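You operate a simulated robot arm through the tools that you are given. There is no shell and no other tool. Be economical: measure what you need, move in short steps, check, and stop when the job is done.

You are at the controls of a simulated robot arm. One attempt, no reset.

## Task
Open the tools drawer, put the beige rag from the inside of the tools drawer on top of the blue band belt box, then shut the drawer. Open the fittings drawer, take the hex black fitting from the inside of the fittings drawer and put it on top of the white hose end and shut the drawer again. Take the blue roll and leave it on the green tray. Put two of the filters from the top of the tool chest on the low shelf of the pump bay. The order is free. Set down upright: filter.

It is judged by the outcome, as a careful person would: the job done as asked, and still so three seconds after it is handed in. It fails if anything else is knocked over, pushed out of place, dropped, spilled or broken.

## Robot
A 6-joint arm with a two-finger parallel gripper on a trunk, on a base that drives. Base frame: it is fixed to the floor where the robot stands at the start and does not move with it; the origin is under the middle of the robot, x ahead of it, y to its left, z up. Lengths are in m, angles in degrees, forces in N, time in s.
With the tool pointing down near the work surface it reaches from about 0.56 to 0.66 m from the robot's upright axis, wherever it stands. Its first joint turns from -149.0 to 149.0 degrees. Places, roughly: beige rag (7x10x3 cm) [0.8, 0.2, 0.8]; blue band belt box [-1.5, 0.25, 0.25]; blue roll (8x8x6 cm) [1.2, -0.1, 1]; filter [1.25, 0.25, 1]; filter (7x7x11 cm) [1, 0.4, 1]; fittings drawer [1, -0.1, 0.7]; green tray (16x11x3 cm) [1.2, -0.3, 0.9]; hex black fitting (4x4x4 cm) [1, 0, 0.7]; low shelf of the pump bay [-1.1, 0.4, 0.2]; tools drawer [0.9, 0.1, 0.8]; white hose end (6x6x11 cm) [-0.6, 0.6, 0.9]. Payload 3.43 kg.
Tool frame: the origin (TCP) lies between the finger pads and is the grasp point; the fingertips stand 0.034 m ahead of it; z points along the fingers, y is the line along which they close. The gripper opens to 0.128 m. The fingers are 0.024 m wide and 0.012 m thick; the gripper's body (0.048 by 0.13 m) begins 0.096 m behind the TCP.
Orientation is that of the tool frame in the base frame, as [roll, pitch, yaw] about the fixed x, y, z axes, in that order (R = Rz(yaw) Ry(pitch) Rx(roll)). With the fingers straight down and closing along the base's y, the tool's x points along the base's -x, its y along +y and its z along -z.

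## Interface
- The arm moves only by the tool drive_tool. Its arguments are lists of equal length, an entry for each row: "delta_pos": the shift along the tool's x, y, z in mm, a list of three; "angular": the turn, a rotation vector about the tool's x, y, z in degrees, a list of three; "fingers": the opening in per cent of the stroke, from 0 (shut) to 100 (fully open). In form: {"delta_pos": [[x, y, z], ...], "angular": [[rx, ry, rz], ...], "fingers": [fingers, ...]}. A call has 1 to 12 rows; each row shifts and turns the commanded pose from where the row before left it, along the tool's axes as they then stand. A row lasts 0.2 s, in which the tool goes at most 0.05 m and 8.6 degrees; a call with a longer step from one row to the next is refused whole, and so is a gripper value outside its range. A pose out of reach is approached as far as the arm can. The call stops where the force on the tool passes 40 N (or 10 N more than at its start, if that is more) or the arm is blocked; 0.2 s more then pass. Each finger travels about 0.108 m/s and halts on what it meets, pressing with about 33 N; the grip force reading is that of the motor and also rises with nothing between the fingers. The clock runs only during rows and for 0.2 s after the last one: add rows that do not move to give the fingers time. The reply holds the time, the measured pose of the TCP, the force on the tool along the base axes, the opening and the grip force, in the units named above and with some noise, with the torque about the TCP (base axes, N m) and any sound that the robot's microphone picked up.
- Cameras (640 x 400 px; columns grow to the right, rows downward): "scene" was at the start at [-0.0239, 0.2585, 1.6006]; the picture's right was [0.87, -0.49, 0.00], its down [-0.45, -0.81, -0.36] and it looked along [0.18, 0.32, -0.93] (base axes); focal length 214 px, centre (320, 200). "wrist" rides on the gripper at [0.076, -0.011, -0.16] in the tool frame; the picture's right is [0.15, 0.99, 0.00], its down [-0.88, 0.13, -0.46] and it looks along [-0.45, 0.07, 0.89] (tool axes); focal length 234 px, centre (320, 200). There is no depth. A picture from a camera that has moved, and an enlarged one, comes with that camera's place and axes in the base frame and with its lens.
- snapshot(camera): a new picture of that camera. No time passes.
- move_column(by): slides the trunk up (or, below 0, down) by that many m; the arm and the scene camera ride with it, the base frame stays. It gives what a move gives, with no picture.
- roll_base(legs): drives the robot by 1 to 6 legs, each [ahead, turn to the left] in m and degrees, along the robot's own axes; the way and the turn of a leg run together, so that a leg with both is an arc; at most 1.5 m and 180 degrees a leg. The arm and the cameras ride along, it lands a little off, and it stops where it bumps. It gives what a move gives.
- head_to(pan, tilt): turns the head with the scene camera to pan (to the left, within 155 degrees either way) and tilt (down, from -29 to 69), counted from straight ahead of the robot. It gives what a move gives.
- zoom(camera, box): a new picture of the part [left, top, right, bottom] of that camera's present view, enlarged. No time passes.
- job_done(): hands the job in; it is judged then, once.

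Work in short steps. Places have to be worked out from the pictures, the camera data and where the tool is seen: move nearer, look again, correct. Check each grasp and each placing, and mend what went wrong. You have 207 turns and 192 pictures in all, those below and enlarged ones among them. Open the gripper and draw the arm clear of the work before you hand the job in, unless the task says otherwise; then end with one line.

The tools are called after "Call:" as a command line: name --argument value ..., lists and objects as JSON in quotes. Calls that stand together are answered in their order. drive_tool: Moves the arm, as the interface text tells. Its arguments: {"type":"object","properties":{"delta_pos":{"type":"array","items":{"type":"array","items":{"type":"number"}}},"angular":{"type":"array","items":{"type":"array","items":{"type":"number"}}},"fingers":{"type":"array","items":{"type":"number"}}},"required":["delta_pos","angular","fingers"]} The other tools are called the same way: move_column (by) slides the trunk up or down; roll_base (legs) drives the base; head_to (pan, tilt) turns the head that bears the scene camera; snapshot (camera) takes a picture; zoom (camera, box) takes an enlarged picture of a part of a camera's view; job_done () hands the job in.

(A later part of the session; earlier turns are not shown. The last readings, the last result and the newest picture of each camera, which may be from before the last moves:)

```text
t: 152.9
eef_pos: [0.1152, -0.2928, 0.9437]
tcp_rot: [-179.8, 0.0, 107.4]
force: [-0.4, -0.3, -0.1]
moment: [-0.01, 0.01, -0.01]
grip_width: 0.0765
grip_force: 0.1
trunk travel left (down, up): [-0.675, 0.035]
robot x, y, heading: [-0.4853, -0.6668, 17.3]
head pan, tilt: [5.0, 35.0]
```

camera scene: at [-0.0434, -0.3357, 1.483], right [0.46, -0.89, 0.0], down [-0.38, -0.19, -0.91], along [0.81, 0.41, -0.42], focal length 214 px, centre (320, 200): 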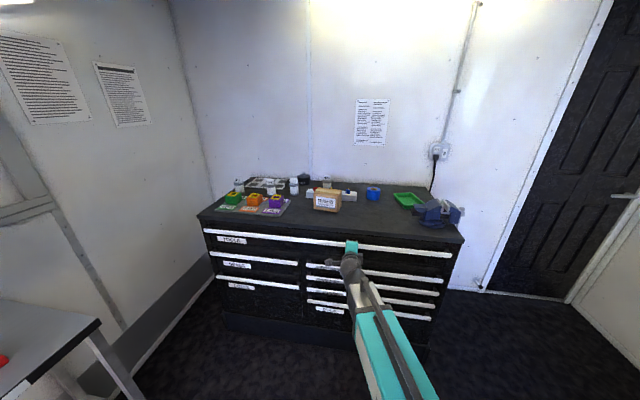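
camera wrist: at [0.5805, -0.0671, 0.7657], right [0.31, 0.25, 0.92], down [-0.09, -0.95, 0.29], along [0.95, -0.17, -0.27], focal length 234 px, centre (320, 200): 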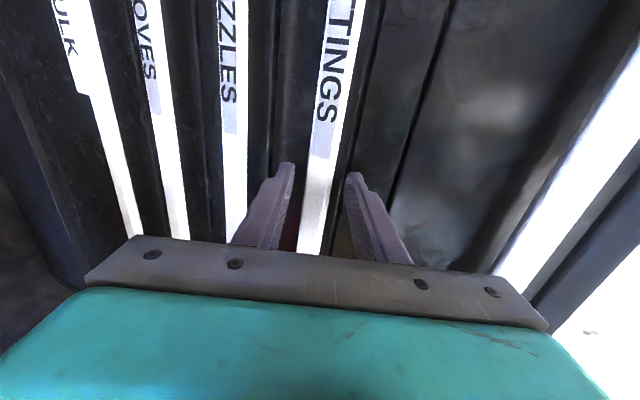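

Now vertical. Rotate −90° so fingers close along the drawer's width, then drive 0.5 ahead and look.

Call:
drive_tool --delta_pos '[[0, 0, 0], [0, 0, 0], [0, 0, 0], [0, 0, 0], [0, 0, 0], [0, 0, 0], [0, 0, 0], [0, 0, 0], [0, 0, 0], [0, 0, 0], [0, 0, 0]]' --angular '[[0, 0, -8.2], [0, 0, -8.2], [0, 0, -8.2], [0, 0, -8.2], [0, 0, -8.2], [0, 0, -8.2], [0, 0, -8.2], [0, 0, -8.2], [0, 0, -8.2], [0, 0, -8.2], [0, 0, -8]]' --fingers '[60, 60, 60, 60, 60, 60, 60, 60, 60, 60, 60]'

Call:
roll_base --legs '[[0.53, 0]]'

Call:
snapshot --camera "wrist"

```text
t: 155.3
eef_pos: [0.1154, -0.2919, 0.9448]
tcp_rot: [-180.0, -0.1, -162.5]
force: [-0.1, -0.2, 0.2]
moment: [0.03, -0.01, -0.02]
grip_width: 0.0768
grip_force: 0.0
trunk travel left (down, up): [-0.675, 0.035]
robot x, y, heading: [-0.4882, -0.666, 17.2]
head pan, tilt: [5.0, 35.0]
```

```text
t: 158.8
eef_pos: [0.6241, -0.1356, 0.9445]
tcp_rot: [-180.0, 0.0, -162.6]
force: [0.3, 0.7, 0.1]
moment: [0.02, 0.01, -0.02]
grip_width: 0.077
grip_force: 0.1
trunk travel left (down, up): [-0.675, 0.035]
robot x, y, heading: [0.0206, -0.5137, 17.2]
head pan, tilt: [5.0, 35.0]
```

```text
124 pictures are left
camera wrist: at [0.5555, -0.1673, 1.1047], right [-0.44, 0.9, 0.0], down [0.8, 0.39, 0.45], along [0.41, 0.2, -0.89], focal length 234 px, centre (320, 200)
```

wrist: 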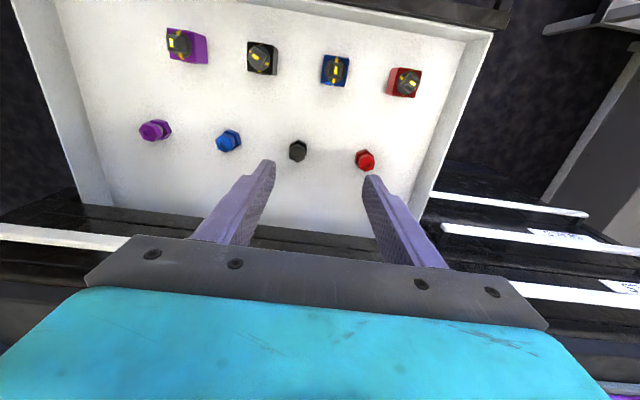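

Hex black is at room (0.600, −0.351). Drive 0.045 ahead, shift 33 mm sideways, lower by trunk and look again.

Call:
roll_base --legs '[[0.045, 0]]'

Call:
drive_tool --delta_pos '[[0, -33, 0]]' --angular '[[0, 0, 0]]' --fingers '[60]'

Call:
move_column --by -0.16

Call:
snapshot --camera "wrist"

```text
t: 159.7
eef_pos: [0.6674, -0.1211, 0.9428]
tcp_rot: [180.0, -0.1, -162.5]
force: [0.8, 0.7, 0.2]
moment: [-0.05, 0.04, 0.01]
grip_width: 0.0769
grip_force: 0.1
trunk travel left (down, up): [-0.675, 0.035]
robot x, y, heading: [0.0638, -0.4963, 17.4]
head pan, tilt: [5.0, 35.0]
```

```text
t: 160.1
eef_pos: [0.6762, -0.1531, 0.9439]
tcp_rot: [180.0, -0.1, -162.6]
force: [1.2, -0.2, -0.1]
moment: [0.01, 0.0, 0.03]
grip_width: 0.0766
grip_force: 0.1
trunk travel left (down, up): [-0.675, 0.035]
robot x, y, heading: [0.0659, -0.496, 17.2]
head pan, tilt: [5.0, 35.0]
```

```text
t: 161.9
eef_pos: [0.6768, -0.1517, 0.7841]
tcp_rot: [-180.0, -0.2, -162.6]
force: [-0.4, -0.2, 0.1]
moment: [-0.02, 0.0, 0.01]
grip_width: 0.0771
grip_force: 0.1
trunk travel left (down, up): [-0.515, 0.195]
robot x, y, heading: [0.0644, -0.4996, 17.4]
head pan, tilt: [5.0, 35.0]
```

```text
123 pictures are left
camera wrist: at [0.6084, -0.1853, 0.9446], right [-0.44, 0.9, 0.0], down [0.8, 0.39, 0.45], along [0.41, 0.2, -0.89], focal length 234 px, centre (320, 200)
```

wrist: 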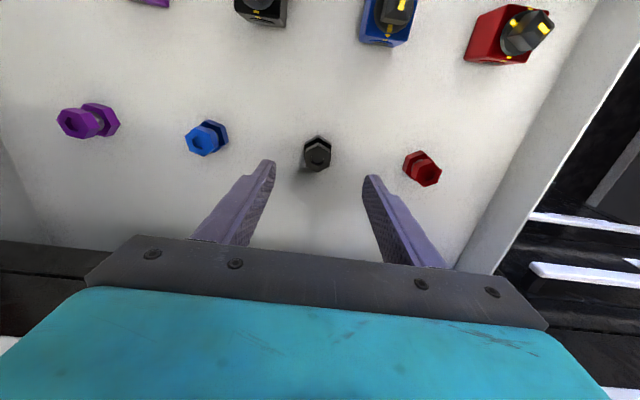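

Hex top z≈.673 at (0.681, −0.152), flats facing the fingers. Adjust 4 mm and descend.

Call:
drive_tool --delta_pos '[[-4, -1, 0], [0, 0, 40], [0, 0, 40], [0, 0, 15], [0, 0, 8], [0, 0, 0]]' --angular '[[0, 0, 0], [0, 0, 0], [0, 0, 0], [0, 0, 0], [0, 0, 0], [0, 0, 0]]' --fingers '[60, 60, 60, 60, 60, 60]'

Call:
snapshot --camera "wrist"

```text
t: 163.3
eef_pos: [0.6813, -0.1533, 0.6824]
tcp_rot: [-180.0, 0.1, -162.6]
force: [1.3, 0.5, 13.6]
moment: [0.14, 0.14, 0.01]
grip_width: 0.0768
grip_force: 0.0
trunk travel left (down, up): [-0.515, 0.195]
robot x, y, heading: [0.0666, -0.4983, 17.3]
head pan, tilt: [5.0, 35.0]
```

```text
122 pictures are left
camera wrist: at [0.6121, -0.186, 0.8431], right [-0.44, 0.9, 0.0], down [0.8, 0.39, 0.46], along [0.41, 0.2, -0.89], focal length 234 px, centre (320, 200)
```

wrist: 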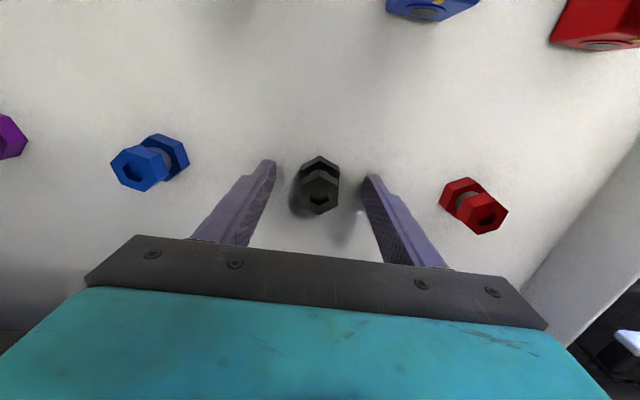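

Tips touch the floor (.648). Raise 5 mm and close.

Call:
drive_tool --delta_pos '[[0, 0, -6], [0, 0, 0], [0, 0, 0], [0, 0, 0], [0, 0, 0], [0, 0, -4], [0, 0, -8], [0, 0, -12]]' --angular '[[0, 0, 0], [0, 0, 0], [0, 0, 0], [0, 0, 0], [0, 0, 0], [0, 0, 0], [0, 0, 0], [0, 0, 0]]' --fingers '[60, 30, 0, 0, 0, 0, 0, 0]'

Call:
snapshot --camera "wrist"

```text
t: 165.2
eef_pos: [0.6815, -0.1521, 0.7101]
tcp_rot: [-179.9, -0.1, -162.6]
force: [-0.3, 0.4, -1.2]
moment: [0.01, -0.02, 0.0]
grip_width: 0.0322
grip_force: 33.1
trunk travel left (down, up): [-0.515, 0.195]
robot x, y, heading: [0.0671, -0.4976, 17.1]
head pan, tilt: [5.0, 35.0]
```

```text
121 pictures are left
camera wrist: at [0.6126, -0.1851, 0.8717], right [-0.44, 0.9, 0.0], down [0.8, 0.39, 0.45], along [0.41, 0.2, -0.89], focal length 234 px, centre (320, 200)
```

wrist: 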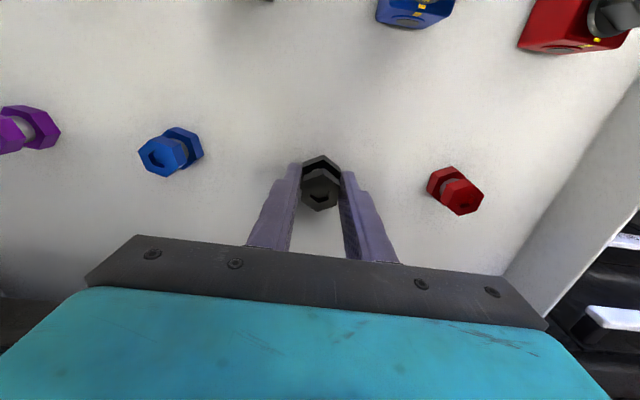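

Fitting held. The hose end sits under the mid shelf (front edge Y≈.64, underside ≈1.2), so a vertical wrist would hit the shelf; I'll need a tilted grasp. Check clearance around the wrist here first.

Call:
snapshot --camera "scene"

Call:
zoom --camera "scene" --box '[260, 180, 420, 280]'

```text
120 pictures are left
camera scene: at [0.0504, -0.3153, 1.5092], right [0.38, -0.93, 0.0], down [-0.53, -0.22, -0.82], along [0.76, 0.31, -0.57], focal length 214 px, centre (320, 200)
```

scene: 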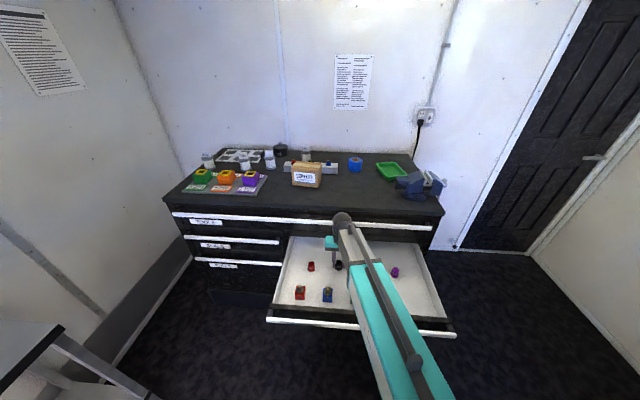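

```text
4.00 times, centred on (340, 230) of scene
camera zoom: at [0.0504, -0.3153, 1.5092], right [0.38, -0.93, 0.0], down [-0.53, -0.22, -0.82], along [0.76, 0.31, -0.57], focal length 858 px, centre (240, 80)
```

zoom: 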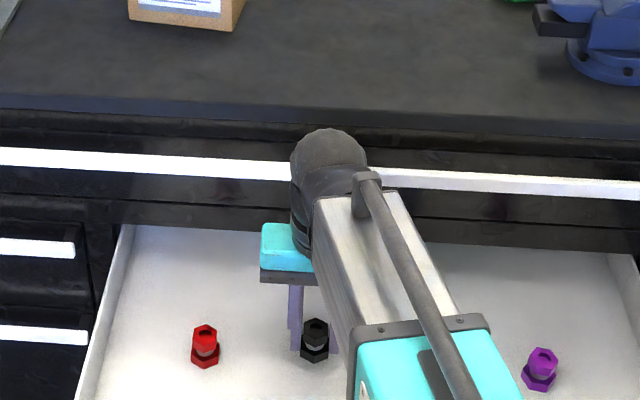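

Place the fitting back on the drawer floor 2 cm further in, release, rise, tilt the gripper ~42° (top toward me) pivoting at the wrist.

Call:
drive_tool --delta_pos '[[-20, 0, 0], [0, 0, 12], [0, 0, 8], [0, 0, 3], [0, 0, 0], [0, 0, 0], [0, 0, 0]]' --angular '[[0, 0, 0], [0, 0, 0], [0, 0, 0], [0, 0, 0], [0, 0, 0], [0, 0, 0], [0, 0, 0]]' --fingers '[0, 0, 0, 0, 30, 60, 60]'

Call:
drive_tool --delta_pos '[[0, 0, -30], [0, 0, -40], [0, 0, -40], [0, 0, -20], [0, 0, 0]]' --angular '[[0, 0, 0], [0, 0, 0], [0, 0, 0], [0, 0, 0], [0, 0, 0]]' --fingers '[60, 60, 60, 60, 60]'

Call:
snapshot --camera "wrist"

```text
t: 166.8
eef_pos: [0.7, -0.1461, 0.6883]
tcp_rot: [-180.0, -0.2, -162.6]
force: [-0.4, 0.6, 0.6]
moment: [0.0, -0.02, 0.06]
grip_width: 0.0767
grip_force: 0.0
trunk travel left (down, up): [-0.515, 0.195]
robot x, y, heading: [0.0631, -0.4953, 17.3]
head pan, tilt: [5.0, 35.0]
```

```text
t: 167.9
eef_pos: [0.6999, -0.1468, 0.819]
tcp_rot: [-179.8, -0.1, -162.6]
force: [-0.5, -0.4, 0.5]
moment: [0.0, -0.02, 0.01]
grip_width: 0.077
grip_force: 0.0
trunk travel left (down, up): [-0.515, 0.195]
robot x, y, heading: [0.0629, -0.4967, 17.3]
head pan, tilt: [5.0, 35.0]
```

```text
118 pictures are left
camera wrist: at [0.6316, -0.1786, 0.9788], right [-0.44, 0.9, 0.0], down [0.8, 0.39, 0.45], along [0.41, 0.2, -0.89], focal length 234 px, centre (320, 200)
```

wrist: 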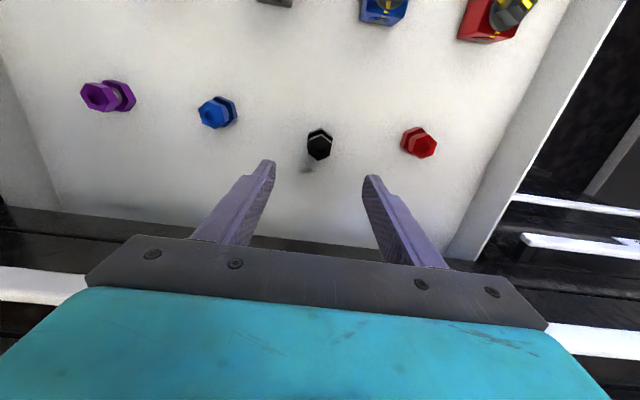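

Standing upright at (0.700, −0.146). Back the base 0.14 and tilt.

Call:
roll_base --legs '[[-0.15, 0]]'

Call:
drive_tool --delta_pos '[[-29, 0, 0], [-29, 0, 0], [-29, 0, 0], [-29, 0, 0], [-29, 0, 0], [0, 0, 0]]' --angular '[[0, -8.4, 0], [0, -8.4, 0], [0, -8.4, 0], [0, -8.4, 0], [0, -8.4, 0], [0, 0, 0]]' --fingers '[60, 60, 60, 60, 60, 60]'

Call:
snapshot --camera "wrist"

Call:
zoom --camera "scene" --box '[240, 160, 440, 285]'

```text
t: 169.4
eef_pos: [0.5553, -0.1906, 0.8178]
tcp_rot: [180.0, 0.0, -162.6]
force: [0.2, -0.3, -0.1]
moment: [-0.02, -0.01, 0.02]
grip_width: 0.0768
grip_force: 0.0
trunk travel left (down, up): [-0.515, 0.195]
robot x, y, heading: [-0.079, -0.5421, 17.5]
head pan, tilt: [5.0, 35.0]
```

```text
t: 170.8
eef_pos: [0.6854, -0.149, 0.8591]
tcp_rot: [-179.8, 42.0, -162.6]
force: [-0.3, -0.1, 1.3]
moment: [0.04, -0.01, -0.01]
grip_width: 0.0769
grip_force: 0.1
trunk travel left (down, up): [-0.515, 0.195]
robot x, y, heading: [-0.0798, -0.5412, 17.4]
head pan, tilt: [5.0, 35.0]
```

```text
117 pictures are left
camera wrist: at [0.5332, -0.2089, 0.9272], right [-0.4, 0.91, -0.1], down [0.29, 0.23, 0.93], along [0.87, 0.34, -0.36], focal length 234 px, centre (320, 200)
```

wrist: 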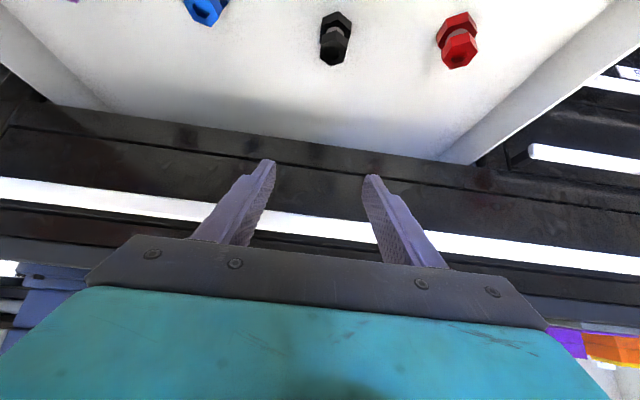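

```text
3.20 times, centred on (340, 222) of scene
camera zoom: at [-0.0942, -0.3602, 1.5093], right [0.38, -0.93, 0.0], down [-0.53, -0.22, -0.82], along [0.76, 0.31, -0.57], focal length 686 px, centre (256, 128)
```

zoom: 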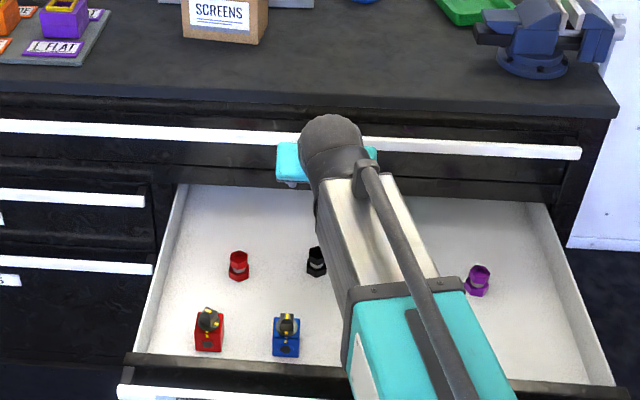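

Tilted 42°. Lower by trunk 0.12 then look before final descent.

Call:
move_column --by -0.12

Call:
snapshot --camera "wrist"

```text
t: 172.3
eef_pos: [0.6855, -0.1497, 0.7389]
tcp_rot: [-179.9, 41.8, -162.7]
force: [-0.1, -0.7, -0.2]
moment: [0.0, 0.02, 0.02]
grip_width: 0.0769
grip_force: 0.1
trunk travel left (down, up): [-0.395, 0.315]
robot x, y, heading: [-0.0797, -0.5436, 17.4]
head pan, tilt: [5.0, 35.0]
```

```text
115 pictures are left
camera wrist: at [0.533, -0.2091, 0.8073], right [-0.4, 0.91, -0.1], down [0.3, 0.23, 0.93], along [0.87, 0.34, -0.36], focal length 234 px, centre (320, 200)
```

wrist: 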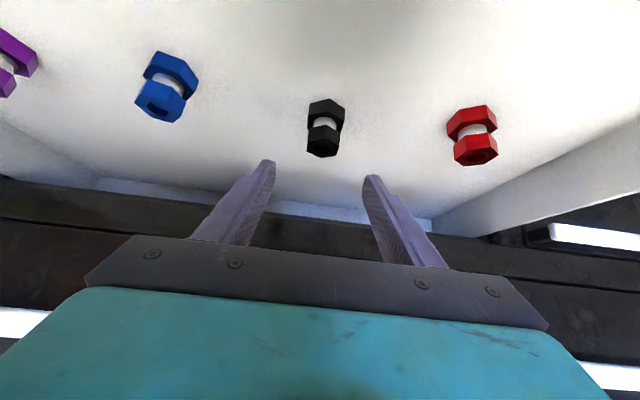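

Call:
drive_tool --delta_pos '[[-8, -1, 9], [-8, -1, 9], [-9, 0, 9.5], [-8, 0, 9], [0, 0, 0]]' --angular '[[0, 0, 0], [0, 0, 0], [0, 0, 0], [0, 0, 0], [0, 0, 0]]' --fingers '[60, 60, 60, 60, 60]'

Call:
snapshot --camera "wrist"

```text
t: 173.5
eef_pos: [0.7337, -0.1371, 0.7326]
tcp_rot: [-179.9, 41.9, -162.5]
force: [0.2, -0.4, 0.1]
moment: [-0.01, 0.02, 0.01]
grip_width: 0.0767
grip_force: 0.1
trunk travel left (down, up): [-0.395, 0.315]
robot x, y, heading: [-0.0807, -0.542, 17.3]
head pan, tilt: [5.0, 35.0]
```

```text
114 pictures are left
camera wrist: at [0.5807, -0.1964, 0.8021], right [-0.4, 0.91, -0.1], down [0.3, 0.23, 0.93], along [0.87, 0.34, -0.36], focal length 234 px, centre (320, 200)
```

wrist: 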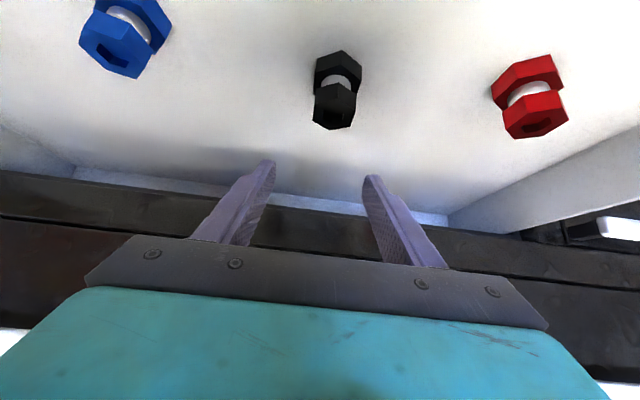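

Sign slip: the tool's x points back-and-down when tilted, so it moved forward only. Correct by moving 69 mm along +x (back and down).

Call:
drive_tool --delta_pos '[[23, 0, 0], [23, 0, 0], [23, 0, 0], [0, 0, 0]]' --angular '[[0, 0, 0], [0, 0, 0], [0, 0, 0], [0, 0, 0]]' --fingers '[60, 60, 60, 60]'

Call:
snapshot --camera "wrist"

```text
t: 174.5
eef_pos: [0.6832, -0.153, 0.6867]
tcp_rot: [-180.0, 41.9, -162.6]
force: [-0.1, 0.7, 1.2]
moment: [-0.01, -0.01, 0.0]
grip_width: 0.0768
grip_force: 0.1
trunk travel left (down, up): [-0.395, 0.315]
robot x, y, heading: [-0.0788, -0.5416, 17.2]
head pan, tilt: [5.0, 35.0]
```

```text
113 pictures are left
camera wrist: at [0.531, -0.2116, 0.7556], right [-0.4, 0.91, -0.1], down [0.3, 0.23, 0.93], along [0.87, 0.34, -0.36], focal length 234 px, centre (320, 200)
```

wrist: 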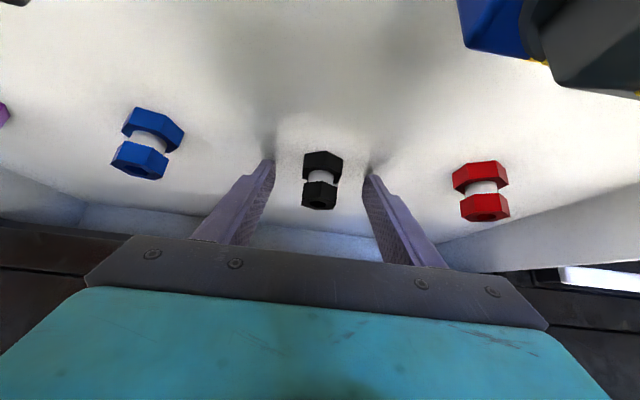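

Fitting lies between the tilted fingers. Close, then lift slightly (−z/−x mix) and check.

Call:
drive_tool --delta_pos '[[0, 0, 0], [0, 0, 0], [0, 0, 0], [0, 0, 0], [-3, 0, -4], [-7, 0, -7], [-13, 0, -15]]' --angular '[[0, 0, 0], [0, 0, 0], [0, 0, 0], [0, 0, 0], [0, 0, 0], [0, 0, 0], [0, 0, 0]]' --fingers '[30, 0, 0, 0, 0, 0, 0]'

Call:
snapshot --camera "wrist"

```text
t: 176.1
eef_pos: [0.6839, -0.1532, 0.7231]
tcp_rot: [-179.9, 41.9, -162.5]
force: [0.2, 0.0, -0.8]
moment: [0.03, 0.03, 0.02]
grip_width: 0.032
grip_force: 32.9
trunk travel left (down, up): [-0.395, 0.315]
robot x, y, heading: [-0.0807, -0.5434, 17.1]
head pan, tilt: [5.0, 35.0]
```

```text
112 pictures are left
camera wrist: at [0.5309, -0.2117, 0.7909], right [-0.4, 0.91, -0.1], down [0.3, 0.23, 0.93], along [0.87, 0.34, -0.36], focal length 234 px, centre (320, 200)
```

wrist: 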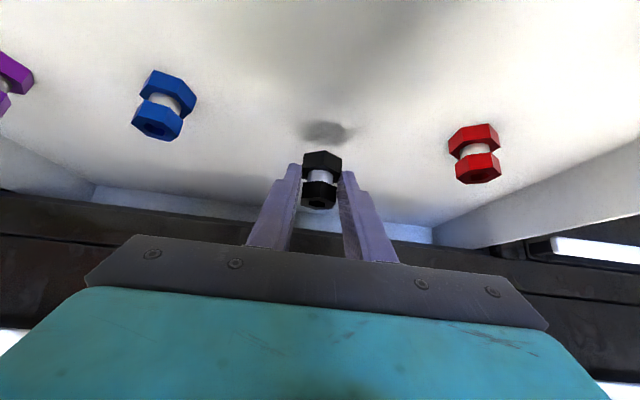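

Held upright. Raise trunk fully, turn left 90° to face the bench, and look.

Call:
move_column --by 0.315

Call:
drive_tool --delta_pos '[[-15, 0, -16], [-15, 0, -16], [0, 0, 0]]' --angular '[[0, 0, 0], [0, 0, 0], [0, 0, 0]]' --fingers '[0, 0, 0]'

Call:
roll_base --legs '[[0, 90]]'

Call:
head_to --pan 0 --tilt 30

Call:
snapshot --camera "scene"

Call:
snapshot --camera "wrist"

```text
t: 179.2
eef_pos: [0.6832, -0.1528, 1.037]
tcp_rot: [-179.9, 41.9, -162.6]
force: [-0.2, 0.5, 0.0]
moment: [0.0, 0.03, -0.02]
grip_width: 0.0319
grip_force: 33.4
trunk travel left (down, up): [-0.71, 0.0]
robot x, y, heading: [-0.0791, -0.5435, 17.3]
head pan, tilt: [5.0, 35.0]
```

```text
t: 180.1
eef_pos: [0.6832, -0.1526, 1.0794]
tcp_rot: [-180.0, 42.0, -162.6]
force: [-0.2, 0.1, -0.7]
moment: [-0.06, 0.01, -0.04]
grip_width: 0.032
grip_force: 32.3
trunk travel left (down, up): [-0.71, 0.0]
robot x, y, heading: [-0.0769, -0.5445, 17.1]
head pan, tilt: [5.0, 35.0]
```

```text
t: 185.7
eef_pos: [-0.4706, 0.2206, 1.0807]
tcp_rot: [179.9, 41.9, -72.6]
force: [0.6, 0.3, -0.3]
moment: [-0.05, -0.01, 0.04]
grip_width: 0.032
grip_force: 33.3
trunk travel left (down, up): [-0.71, 0.0]
robot x, y, heading: [-0.1134, -0.5506, 106.7]
head pan, tilt: [5.0, 35.0]
```

```text
t: 186.4
eef_pos: [-0.4716, 0.2205, 1.0804]
tcp_rot: [-179.8, 42.0, -72.5]
force: [-0.1, 0.6, -0.8]
moment: [0.0, -0.05, 0.02]
grip_width: 0.0321
grip_force: 33.5
trunk travel left (down, up): [-0.71, 0.0]
robot x, y, heading: [-0.1178, -0.5526, 106.4]
head pan, tilt: [0.0, 30.0]
```

```text
111 pictures are left
camera scene: at [-0.2913, -0.5582, 1.712], right [0.96, 0.29, 0.0], down [0.14, -0.48, -0.87], along [-0.25, 0.83, -0.5], focal length 214 px, centre (320, 200)
```

scene: 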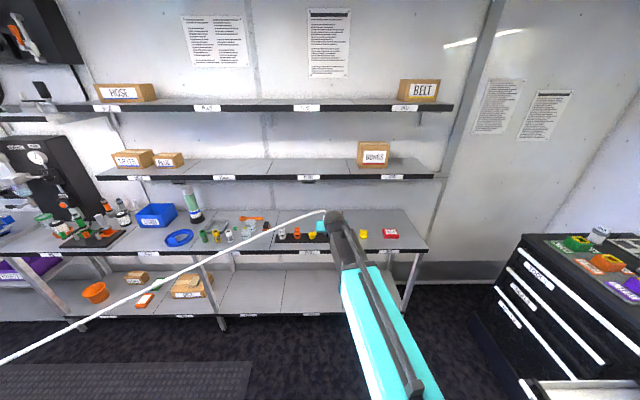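

```text
110 pictures are left
camera wrist: at [-0.4123, 0.0689, 1.1488], right [-0.91, -0.4, -0.1], down [-0.23, 0.3, 0.93], along [-0.34, 0.87, -0.36], focal length 234 px, centre (320, 200)
```

wrist: 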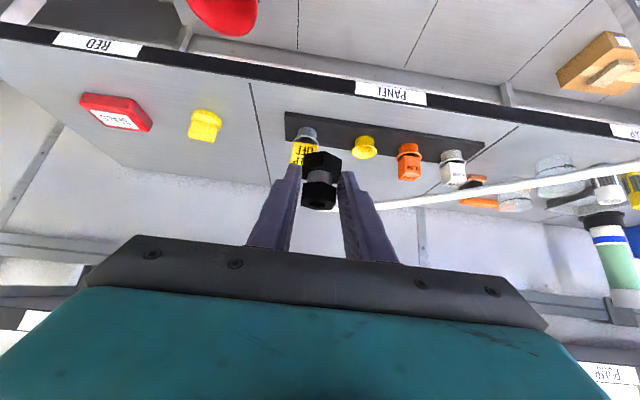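

Call:
zoom --camera "scene" --box '[240, 180, 400, 280]'

Call:
zoom --camera "wrist" --box '[240, 110, 480, 260]'

```text
4.00 times, centred on (320, 230) of scene
camera zoom: at [-0.2913, -0.5582, 1.712], right [0.96, 0.29, 0.0], down [0.14, -0.48, -0.87], along [-0.25, 0.83, -0.5], focal length 858 px, centre (320, 80)
```

zoom: 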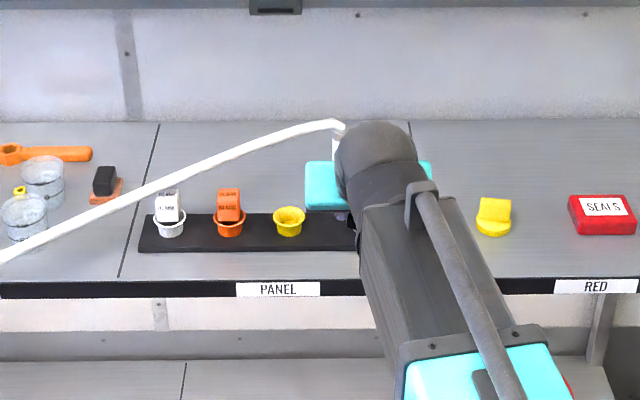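

```text
2.67 times, centred on (360, 185) of wrist
camera zoom: at [-0.4123, 0.0689, 1.1488], right [-0.91, -0.4, -0.1], down [-0.23, 0.3, 0.93], along [-0.34, 0.87, -0.36], focal length 624 px, centre (213, 240)
```

zoom: 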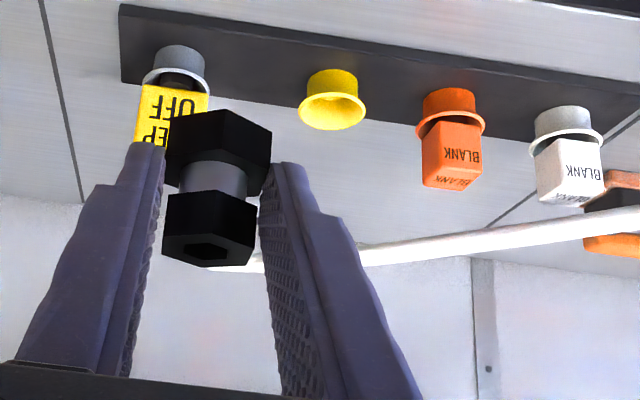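

Shift the tool 13 cm to the right to uncover the hose end and look.

Call:
drive_tool --delta_pos '[[0, -45, 0], [0, -45, 0], [0, -40, 0], [0, 0, 0]]' --angular '[[0, 0, 0], [0, 0, 0], [0, 0, 0], [0, 0, 0]]' --fingers '[0, 0, 0, 0]'

Call:
zoom --camera "scene" --box '[280, 185, 376, 245]'

Call:
snapshot --camera "wrist"

```text
t: 187.4
eef_pos: [-0.3457, 0.2603, 1.0804]
tcp_rot: [-179.9, 41.9, -72.6]
force: [0.0, 0.1, -0.3]
moment: [-0.03, 0.01, 0.01]
grip_width: 0.032
grip_force: 33.4
trunk travel left (down, up): [-0.71, 0.0]
robot x, y, heading: [-0.1105, -0.5522, 106.7]
head pan, tilt: [0.0, 30.0]
```

```text
6.67 times, centred on (328, 215) of scene
camera zoom: at [-0.2906, -0.5582, 1.7121], right [0.96, 0.29, 0.0], down [0.14, -0.48, -0.87], along [-0.25, 0.83, -0.5], focal length 1430 px, centre (267, 100)
```

zoom: 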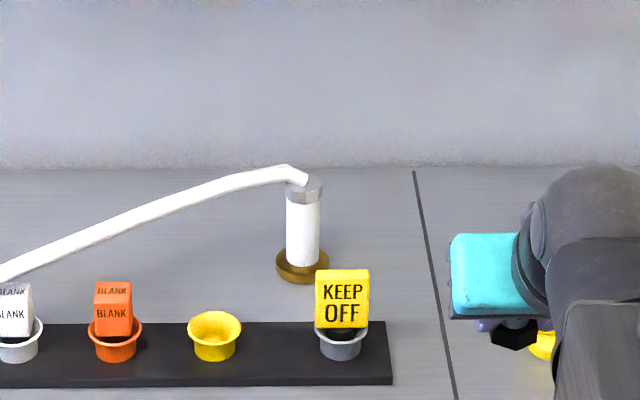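

```text
106 pictures are left
camera wrist: at [-0.2868, 0.109, 1.1491], right [-0.91, -0.4, -0.1], down [-0.23, 0.3, 0.93], along [-0.34, 0.87, -0.36], focal length 234 px, centre (320, 200)
```

wrist: 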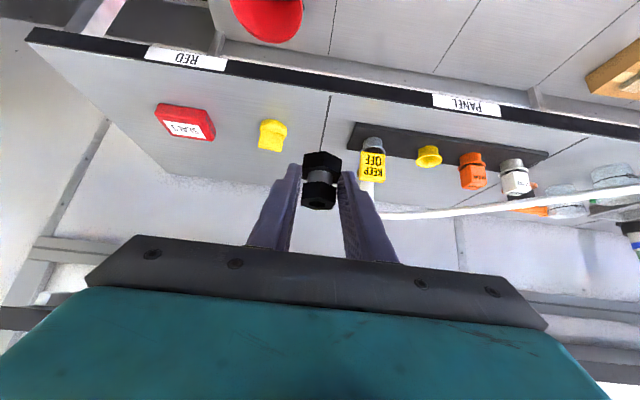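

Call:
zoom --camera "scene" --box '[310, 205, 342, 225]'

```text
16.00 times, centred on (326, 215) of scene
camera zoom: at [-0.2906, -0.5582, 1.7121], right [0.96, 0.29, 0.0], down [0.14, -0.48, -0.87], along [-0.25, 0.83, -0.5], focal length 3432 px, centre (224, -40)
```

zoom: 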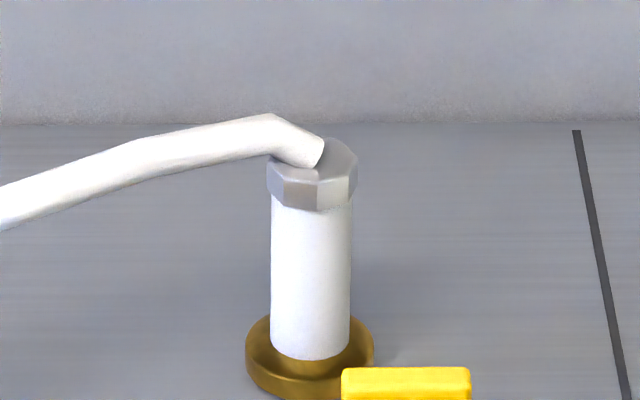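

The hose only meets the cap's centre-left; cap top ≈ (−.588, .554), z≈.953. Shift back left 142 mm and drive 0.29 forward at height, then check.

Call:
drive_tool --delta_pos '[[0, 48, 0], [0, 48, 0], [0, 46, 0], [0, 0, 0]]' --angular '[[0, 0, 0], [0, 0, 0], [0, 0, 0], [0, 0, 0]]' --fingers '[0, 0, 0, 0]'

Call:
roll_base --legs '[[0.29, 0]]'

Call:
head_to --pan -10 --tilt 45

Call:
snapshot --camera "scene"

Call:
snapshot --camera "wrist"

```text
t: 188.4
eef_pos: [-0.4819, 0.2186, 1.0811]
tcp_rot: [-179.9, 41.8, -72.7]
force: [0.1, 0.2, -0.2]
moment: [-0.01, 0.0, 0.01]
grip_width: 0.0318
grip_force: 32.9
trunk travel left (down, up): [-0.71, 0.0]
robot x, y, heading: [-0.1137, -0.5513, 106.7]
head pan, tilt: [0.0, 30.0]
```

```text
t: 190.6
eef_pos: [-0.5645, 0.5014, 1.0802]
tcp_rot: [-179.9, 41.9, -72.7]
force: [0.1, 0.6, -1.2]
moment: [-0.03, -0.05, 0.03]
grip_width: 0.0321
grip_force: 33.2
trunk travel left (down, up): [-0.71, 0.0]
robot x, y, heading: [-0.1948, -0.2741, 106.8]
head pan, tilt: [0.0, 30.0]
```

```text
t: 191.3
eef_pos: [-0.5651, 0.4998, 1.0801]
tcp_rot: [-179.9, 41.8, -72.6]
force: [-0.1, -0.2, -0.9]
moment: [-0.04, -0.04, 0.02]
grip_width: 0.0319
grip_force: 32.3
trunk travel left (down, up): [-0.71, 0.0]
robot x, y, heading: [-0.1975, -0.2722, 106.5]
head pan, tilt: [-10.0, 45.0]
```

```text
104 pictures are left
camera scene: at [-0.3583, -0.2831, 1.6895], right [0.99, 0.12, 0.0], down [0.08, -0.7, -0.71], along [-0.08, 0.7, -0.71], focal length 214 px, centre (320, 200)
```

scene: 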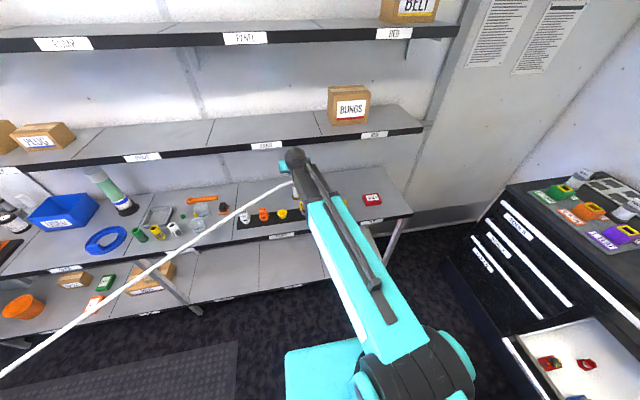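

```text
103 pictures are left
camera wrist: at [-0.5057, 0.3477, 1.1489], right [-0.91, -0.4, -0.1], down [-0.23, 0.3, 0.93], along [-0.34, 0.87, -0.36], focal length 234 px, centre (320, 200)
```

wrist: 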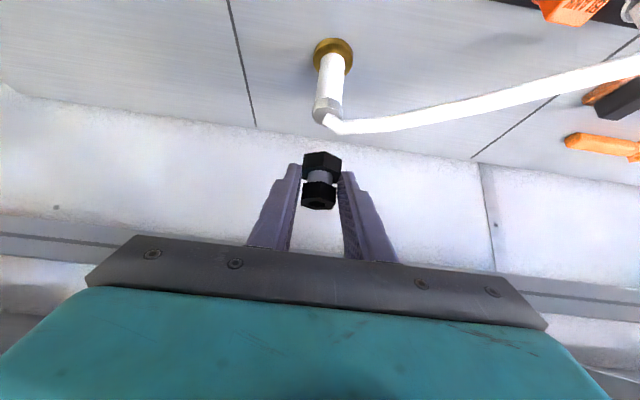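

Very good view: cap centre ≈ (−.577, .538); the fitting is at (−.570, .517). Move 21 mm forward, descend 50 mm and look.

Call:
drive_tool --delta_pos '[[-15.6, 0, 14], [16.7, 0, 18.6], [16.7, 0, 18.6], [0, 0, 0]]' --angular '[[0, 0, 0], [0, 0, 0], [0, 0, 0], [0, 0, 0]]' --fingers '[0, 0, 0, 0]'

Call:
snapshot --camera "wrist"

Call:
zoom --camera "scene" --box '[250, 140, 346, 200]'

```text
t: 192.3
eef_pos: [-0.5707, 0.5198, 1.0298]
tcp_rot: [-180.0, 41.9, -72.6]
force: [0.6, -0.6, -0.3]
moment: [-0.07, 0.0, -0.02]
grip_width: 0.0321
grip_force: 32.7
trunk travel left (down, up): [-0.71, 0.0]
robot x, y, heading: [-0.1943, -0.274, 106.6]
head pan, tilt: [-10.0, 45.0]
```

```text
102 pictures are left
camera wrist: at [-0.5117, 0.3676, 1.0989], right [-0.91, -0.4, -0.1], down [-0.23, 0.3, 0.93], along [-0.34, 0.87, -0.36], focal length 234 px, centre (320, 200)
```

wrist: 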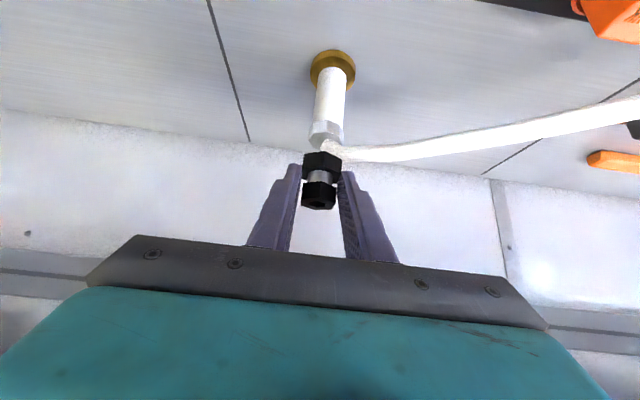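

```text
6.67 times, centred on (298, 170) of scene
camera zoom: at [-0.3581, -0.2834, 1.6895], right [0.99, 0.12, 0.0], down [0.08, -0.7, -0.71], along [-0.08, 0.7, -0.71], focal length 1430 px, centre (467, 400)
```

zoom: 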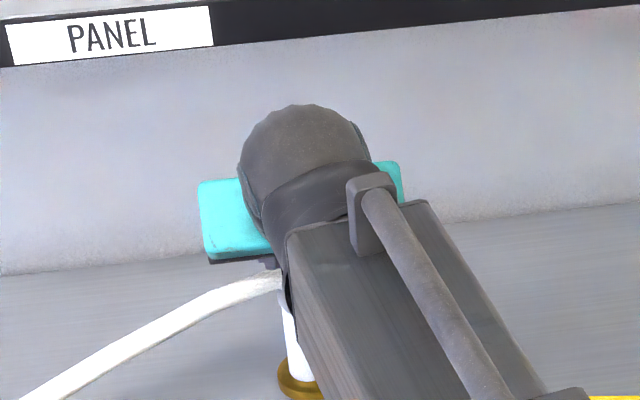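

Fitting is centred within ~4 mm. Descend 28 mm, then in fine steps.

Call:
drive_tool --delta_pos '[[6, 0, 8.2], [6, 0, 8.2], [5, 0, 5.5], [0, 0, 0]]' --angular '[[0, 0, 0], [0, 0, 0], [0, 0, 0], [0, 0, 0]]' --fingers '[0, 0, 0, 0]'

Call:
zoom --camera "wrist" --box '[240, 60, 420, 220]'

```text
t: 193.3
eef_pos: [-0.5726, 0.5212, 1.0027]
tcp_rot: [-179.9, 41.9, -72.5]
force: [-0.4, 0.8, -0.2]
moment: [-0.03, 0.01, 0.01]
grip_width: 0.032
grip_force: 34.0
trunk travel left (down, up): [-0.71, 0.0]
robot x, y, heading: [-0.196, -0.2757, 106.5]
head pan, tilt: [-10.0, 45.0]
```

```text
2.50 times, centred on (330, 140) of wrist
camera zoom: at [-0.5124, 0.3695, 1.0713], right [-0.91, -0.4, -0.1], down [-0.23, 0.3, 0.93], along [-0.34, 0.87, -0.36], focal length 585 px, centre (295, 350)
```

zoom: 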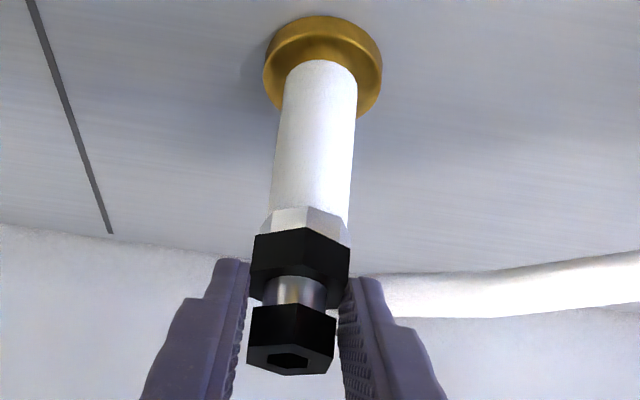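

Aligned laterally; no contact yet. Fine steps down.

Call:
drive_tool --delta_pos '[[2, 0, 2.2], [2, 0, 2.2], [1.3, 0, 1.5], [0, 0, 0]]' --angular '[[0, 0, 0], [0, 0, 0], [0, 0, 0], [0, 0, 0]]' --fingers '[0, 0, 0, 0]'

Call:
zoom --camera "wrist" --box '[240, 60, 420, 220]'

```text
t: 194.3
eef_pos: [-0.5719, 0.5212, 0.9934]
tcp_rot: [-179.9, 41.9, -72.7]
force: [0.3, 0.4, -1.5]
moment: [-0.04, 0.0, -0.01]
grip_width: 0.0317
grip_force: 32.7
trunk travel left (down, up): [-0.71, 0.0]
robot x, y, heading: [-0.2006, -0.2722, 106.6]
head pan, tilt: [-10.0, 45.0]
```

```text
2.50 times, centred on (330, 140) of wrist
camera zoom: at [-0.5126, 0.3693, 1.0636], right [-0.91, -0.4, -0.1], down [-0.23, 0.3, 0.93], along [-0.34, 0.87, -0.36], focal length 585 px, centre (295, 350)
```

zoom: 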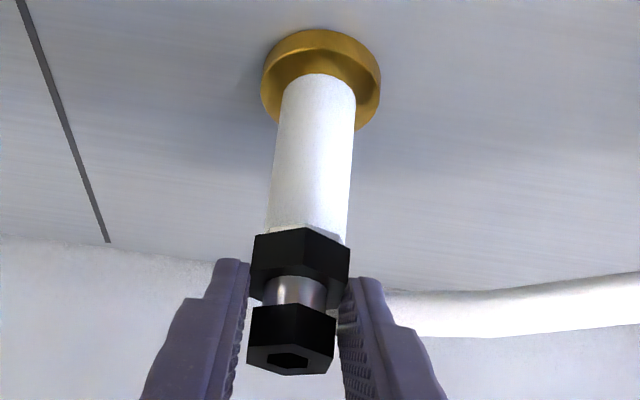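

The fitting now hides the cap band, so it's ~17 mm short (in front of the cap) and slightly below its top. Raise 20 mm, go forward 17 mm, and look.

Call:
drive_tool --delta_pos '[[-13.4, 0, -14.9], [-12.6, 0, 11.4], [0, 0, 0]]' --angular '[[0, 0, 0], [0, 0, 0], [0, 0, 0]]' --fingers '[0, 0, 0]'

Call:
zoom --camera "wrist" --box '[240, 60, 420, 220]'

```text
t: 195.2
eef_pos: [-0.5776, 0.5384, 1.0138]
tcp_rot: [-180.0, 42.0, -72.7]
force: [0.0, 0.2, -0.7]
moment: [-0.05, 0.01, 0.04]
grip_width: 0.0322
grip_force: 33.1
trunk travel left (down, up): [-0.71, 0.0]
robot x, y, heading: [-0.1987, -0.2744, 106.6]
head pan, tilt: [-10.0, 45.0]
```

```text
2.50 times, centred on (330, 140) of wrist
camera zoom: at [-0.5175, 0.3851, 1.0833], right [-0.91, -0.4, -0.1], down [-0.23, 0.3, 0.93], along [-0.34, 0.87, -0.36], focal length 585 px, centre (295, 350)
```

zoom: 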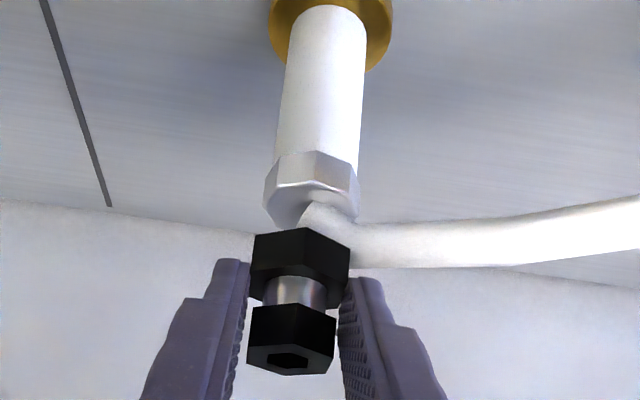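

Now the cap lies right under the fitting (top z≈.9625, centred within ~3 mm). Nudge 2 mm left and lower in fine steps.

Call:
drive_tool --delta_pos '[[0, 2, 0], [2.7, 0, 3], [2, 0, 2.2], [1.3, 0, 1.5], [0, 0, 0]]' --angular '[[0, 0, 0], [0, 0, 0], [0, 0, 0], [0, 0, 0], [0, 0, 0]]' --fingers '[0, 0, 0, 0, 0]'

Call:
zoom --camera "wrist" --box '[240, 60, 420, 220]'

```text
t: 196.3
eef_pos: [-0.5792, 0.5363, 1.0059]
tcp_rot: [-179.9, 41.9, -72.7]
force: [-0.4, 0.2, -0.9]
moment: [-0.01, -0.02, 0.0]
grip_width: 0.0319
grip_force: 32.7
trunk travel left (down, up): [-0.71, 0.0]
robot x, y, heading: [-0.1977, -0.2731, 106.5]
head pan, tilt: [-10.0, 45.0]
```

```text
2.50 times, centred on (330, 140) of wrist
camera zoom: at [-0.5194, 0.3849, 1.0743], right [-0.91, -0.4, -0.1], down [-0.23, 0.3, 0.93], along [-0.34, 0.87, -0.36], focal length 585 px, centre (295, 350)
```

zoom: 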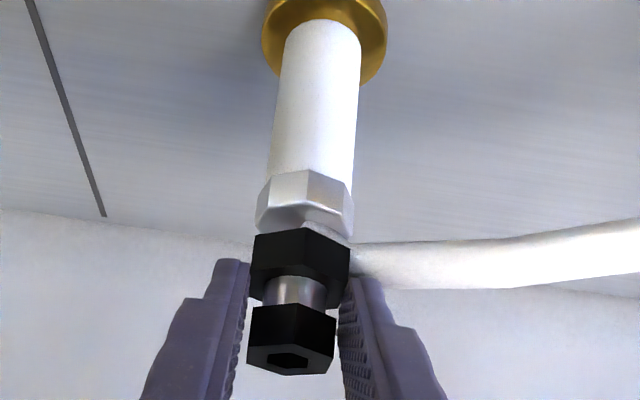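

Call:
drive_tool --delta_pos '[[0.7, 0, 0.75], [0.7, 0, 0.75], [0.7, 0, 0.75], [0, 0, 0]]' --angular '[[0, 0, 0], [0, 0, 0], [0, 0, 0], [0, 0, 0]]' --fingers '[0, 0, 0, 0]'

Call:
drive_tool --delta_pos '[[0.7, 0, 0.75], [0.7, 0, 0.75], [0, 0, 0]]' --angular '[[0, 0, 0], [0, 0, 0], [0, 0, 0]]' --fingers '[0, 0, 0]'

Call:
zoom --camera "wrist" --box '[240, 60, 420, 220]'

```text
t: 197.3
eef_pos: [-0.5793, 0.5376, 1.0015]
tcp_rot: [-180.0, 41.8, -72.6]
force: [-1.1, 0.4, -1.3]
moment: [-0.06, 0.02, 0.03]
grip_width: 0.0318
grip_force: 32.8
trunk travel left (down, up): [-0.71, 0.0]
robot x, y, heading: [-0.1926, -0.2701, 106.9]
head pan, tilt: [-10.0, 45.0]
```

```text
t: 198.2
eef_pos: [-0.5788, 0.5366, 1.0006]
tcp_rot: [-179.9, 41.9, -72.5]
force: [0.0, -0.5, -2.0]
moment: [-0.01, -0.01, -0.03]
grip_width: 0.0319
grip_force: 33.2
trunk travel left (down, up): [-0.71, 0.0]
robot x, y, heading: [-0.1986, -0.2734, 106.7]
head pan, tilt: [-10.0, 45.0]
```

```text
2.50 times, centred on (330, 140) of wrist
camera zoom: at [-0.5191, 0.385, 1.069], right [-0.91, -0.4, -0.1], down [-0.23, 0.3, 0.93], along [-0.34, 0.87, -0.36], focal length 585 px, centre (295, 350)
```

zoom: 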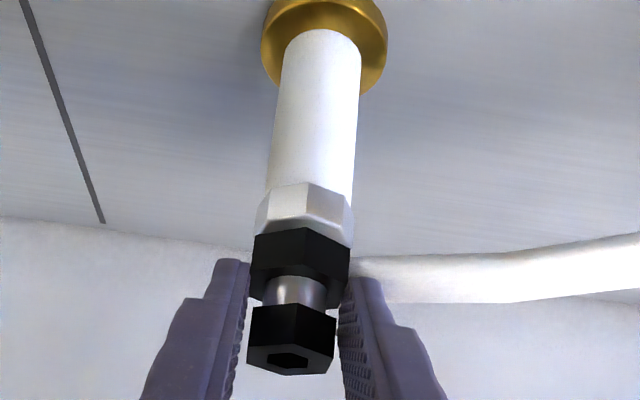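

Call:
drive_tool --delta_pos '[[0.7, 0, 0.75], [0.7, 0, 0.75], [0.7, 0, 0.75], [0, 0, 0]]' --angular '[[0, 0, 0], [0, 0, 0], [0, 0, 0], [0, 0, 0]]' --fingers '[0, 0, 0, 0]'

Call:
zoom --camera "wrist" --box '[240, 60, 420, 220]'

```text
t: 199.2
eef_pos: [-0.5789, 0.5366, 0.9969]
tcp_rot: [-179.8, 41.9, -72.5]
force: [0.9, -0.6, -0.7]
moment: [-0.01, 0.02, -0.02]
grip_width: 0.032
grip_force: 33.2
trunk travel left (down, up): [-0.71, 0.0]
robot x, y, heading: [-0.1984, -0.2723, 106.6]
head pan, tilt: [-10.0, 45.0]
```

```text
2.50 times, centred on (330, 140) of wrist
camera zoom: at [-0.5192, 0.3848, 1.066], right [-0.91, -0.4, -0.1], down [-0.23, 0.3, 0.93], along [-0.34, 0.87, -0.36], focal length 585 px, centre (295, 350)
```

zoom: 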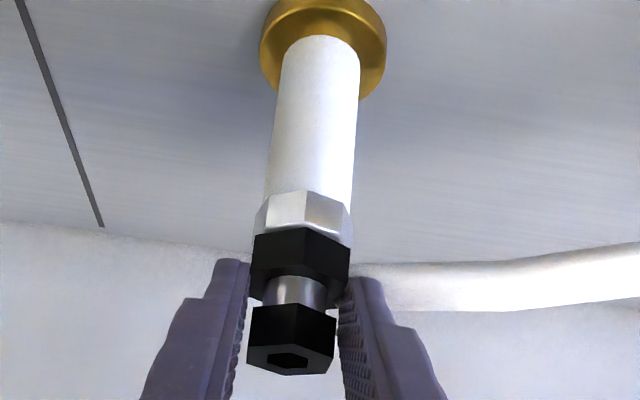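

Call:
drive_tool --delta_pos '[[0.7, 0, 0.75], [0.7, 0, 0.75], [0, 0, 0]]' --angular '[[0, 0, 0], [0, 0, 0], [0, 0, 0]]' --fingers '[0, 0, 0]'

Call:
drive_tool --delta_pos '[[0.7, 0, 0.75], [0.7, 0, 0.75], [0, 0, 0]]' --angular '[[0, 0, 0], [0, 0, 0], [0, 0, 0]]' --fingers '[0, 0, 0]'

Call:
zoom --camera "wrist" --box '[240, 60, 420, 220]'

```text
t: 199.9
eef_pos: [-0.5797, 0.5364, 0.9944]
tcp_rot: [-179.9, 42.0, -72.6]
force: [-0.2, 0.1, -1.0]
moment: [-0.01, -0.01, 0.01]
grip_width: 0.032
grip_force: 33.3
trunk travel left (down, up): [-0.71, 0.0]
robot x, y, heading: [-0.1959, -0.2727, 106.5]
head pan, tilt: [-10.0, 45.0]
```

```text
t: 200.8
eef_pos: [-0.5786, 0.5371, 0.9947]
tcp_rot: [180.0, 41.9, -72.7]
force: [-0.3, -0.1, 0.2]
moment: [-0.01, -0.01, 0.03]
grip_width: 0.0319
grip_force: 33.6
trunk travel left (down, up): [-0.71, 0.0]
robot x, y, heading: [-0.2008, -0.2747, 106.8]
head pan, tilt: [-10.0, 45.0]
```

```text
2.50 times, centred on (330, 140) of wrist
camera zoom: at [-0.5193, 0.3853, 1.0619], right [-0.91, -0.4, -0.1], down [-0.23, 0.3, 0.93], along [-0.34, 0.87, -0.36], focal length 585 px, centre (295, 350)
```

zoom: 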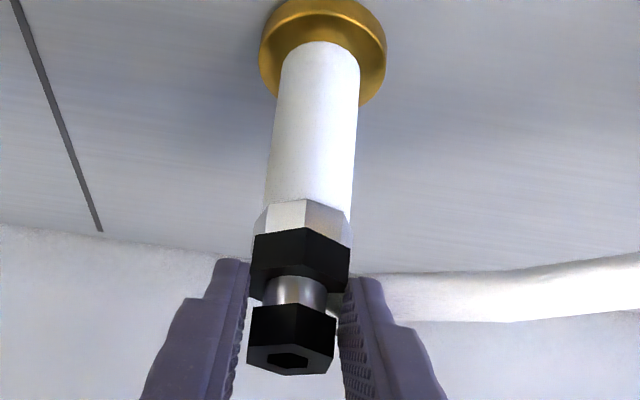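

Call:
drive_tool --delta_pos '[[0.7, 0, 0.75], [0.7, 0, 0.75], [0, 0, 0]]' --angular '[[0, 0, 0], [0, 0, 0], [0, 0, 0]]' --fingers '[0, 0, 0]'

Call:
zoom --camera "wrist" --box '[240, 60, 420, 220]'

```text
t: 201.6
eef_pos: [-0.5789, 0.5362, 0.9931]
tcp_rot: [-180.0, 42.1, -72.6]
force: [-2.5, 2.0, 11.6]
moment: [0.24, 0.12, -0.01]
grip_width: 0.0321
grip_force: 32.6
trunk travel left (down, up): [-0.71, 0.0]
robot x, y, heading: [-0.198, -0.2723, 106.5]
head pan, tilt: [-10.0, 45.0]
```

```text
2.50 times, centred on (330, 140) of wrist
camera zoom: at [-0.519, 0.3848, 1.061], right [-0.91, -0.4, -0.1], down [-0.23, 0.29, 0.93], along [-0.34, 0.87, -0.36], focal length 585 px, centre (295, 350)
```

zoom: 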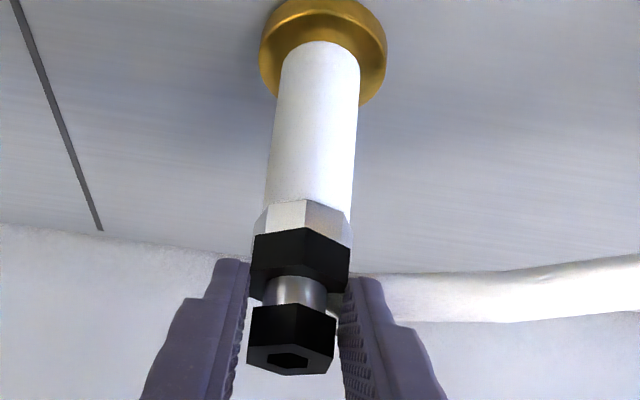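

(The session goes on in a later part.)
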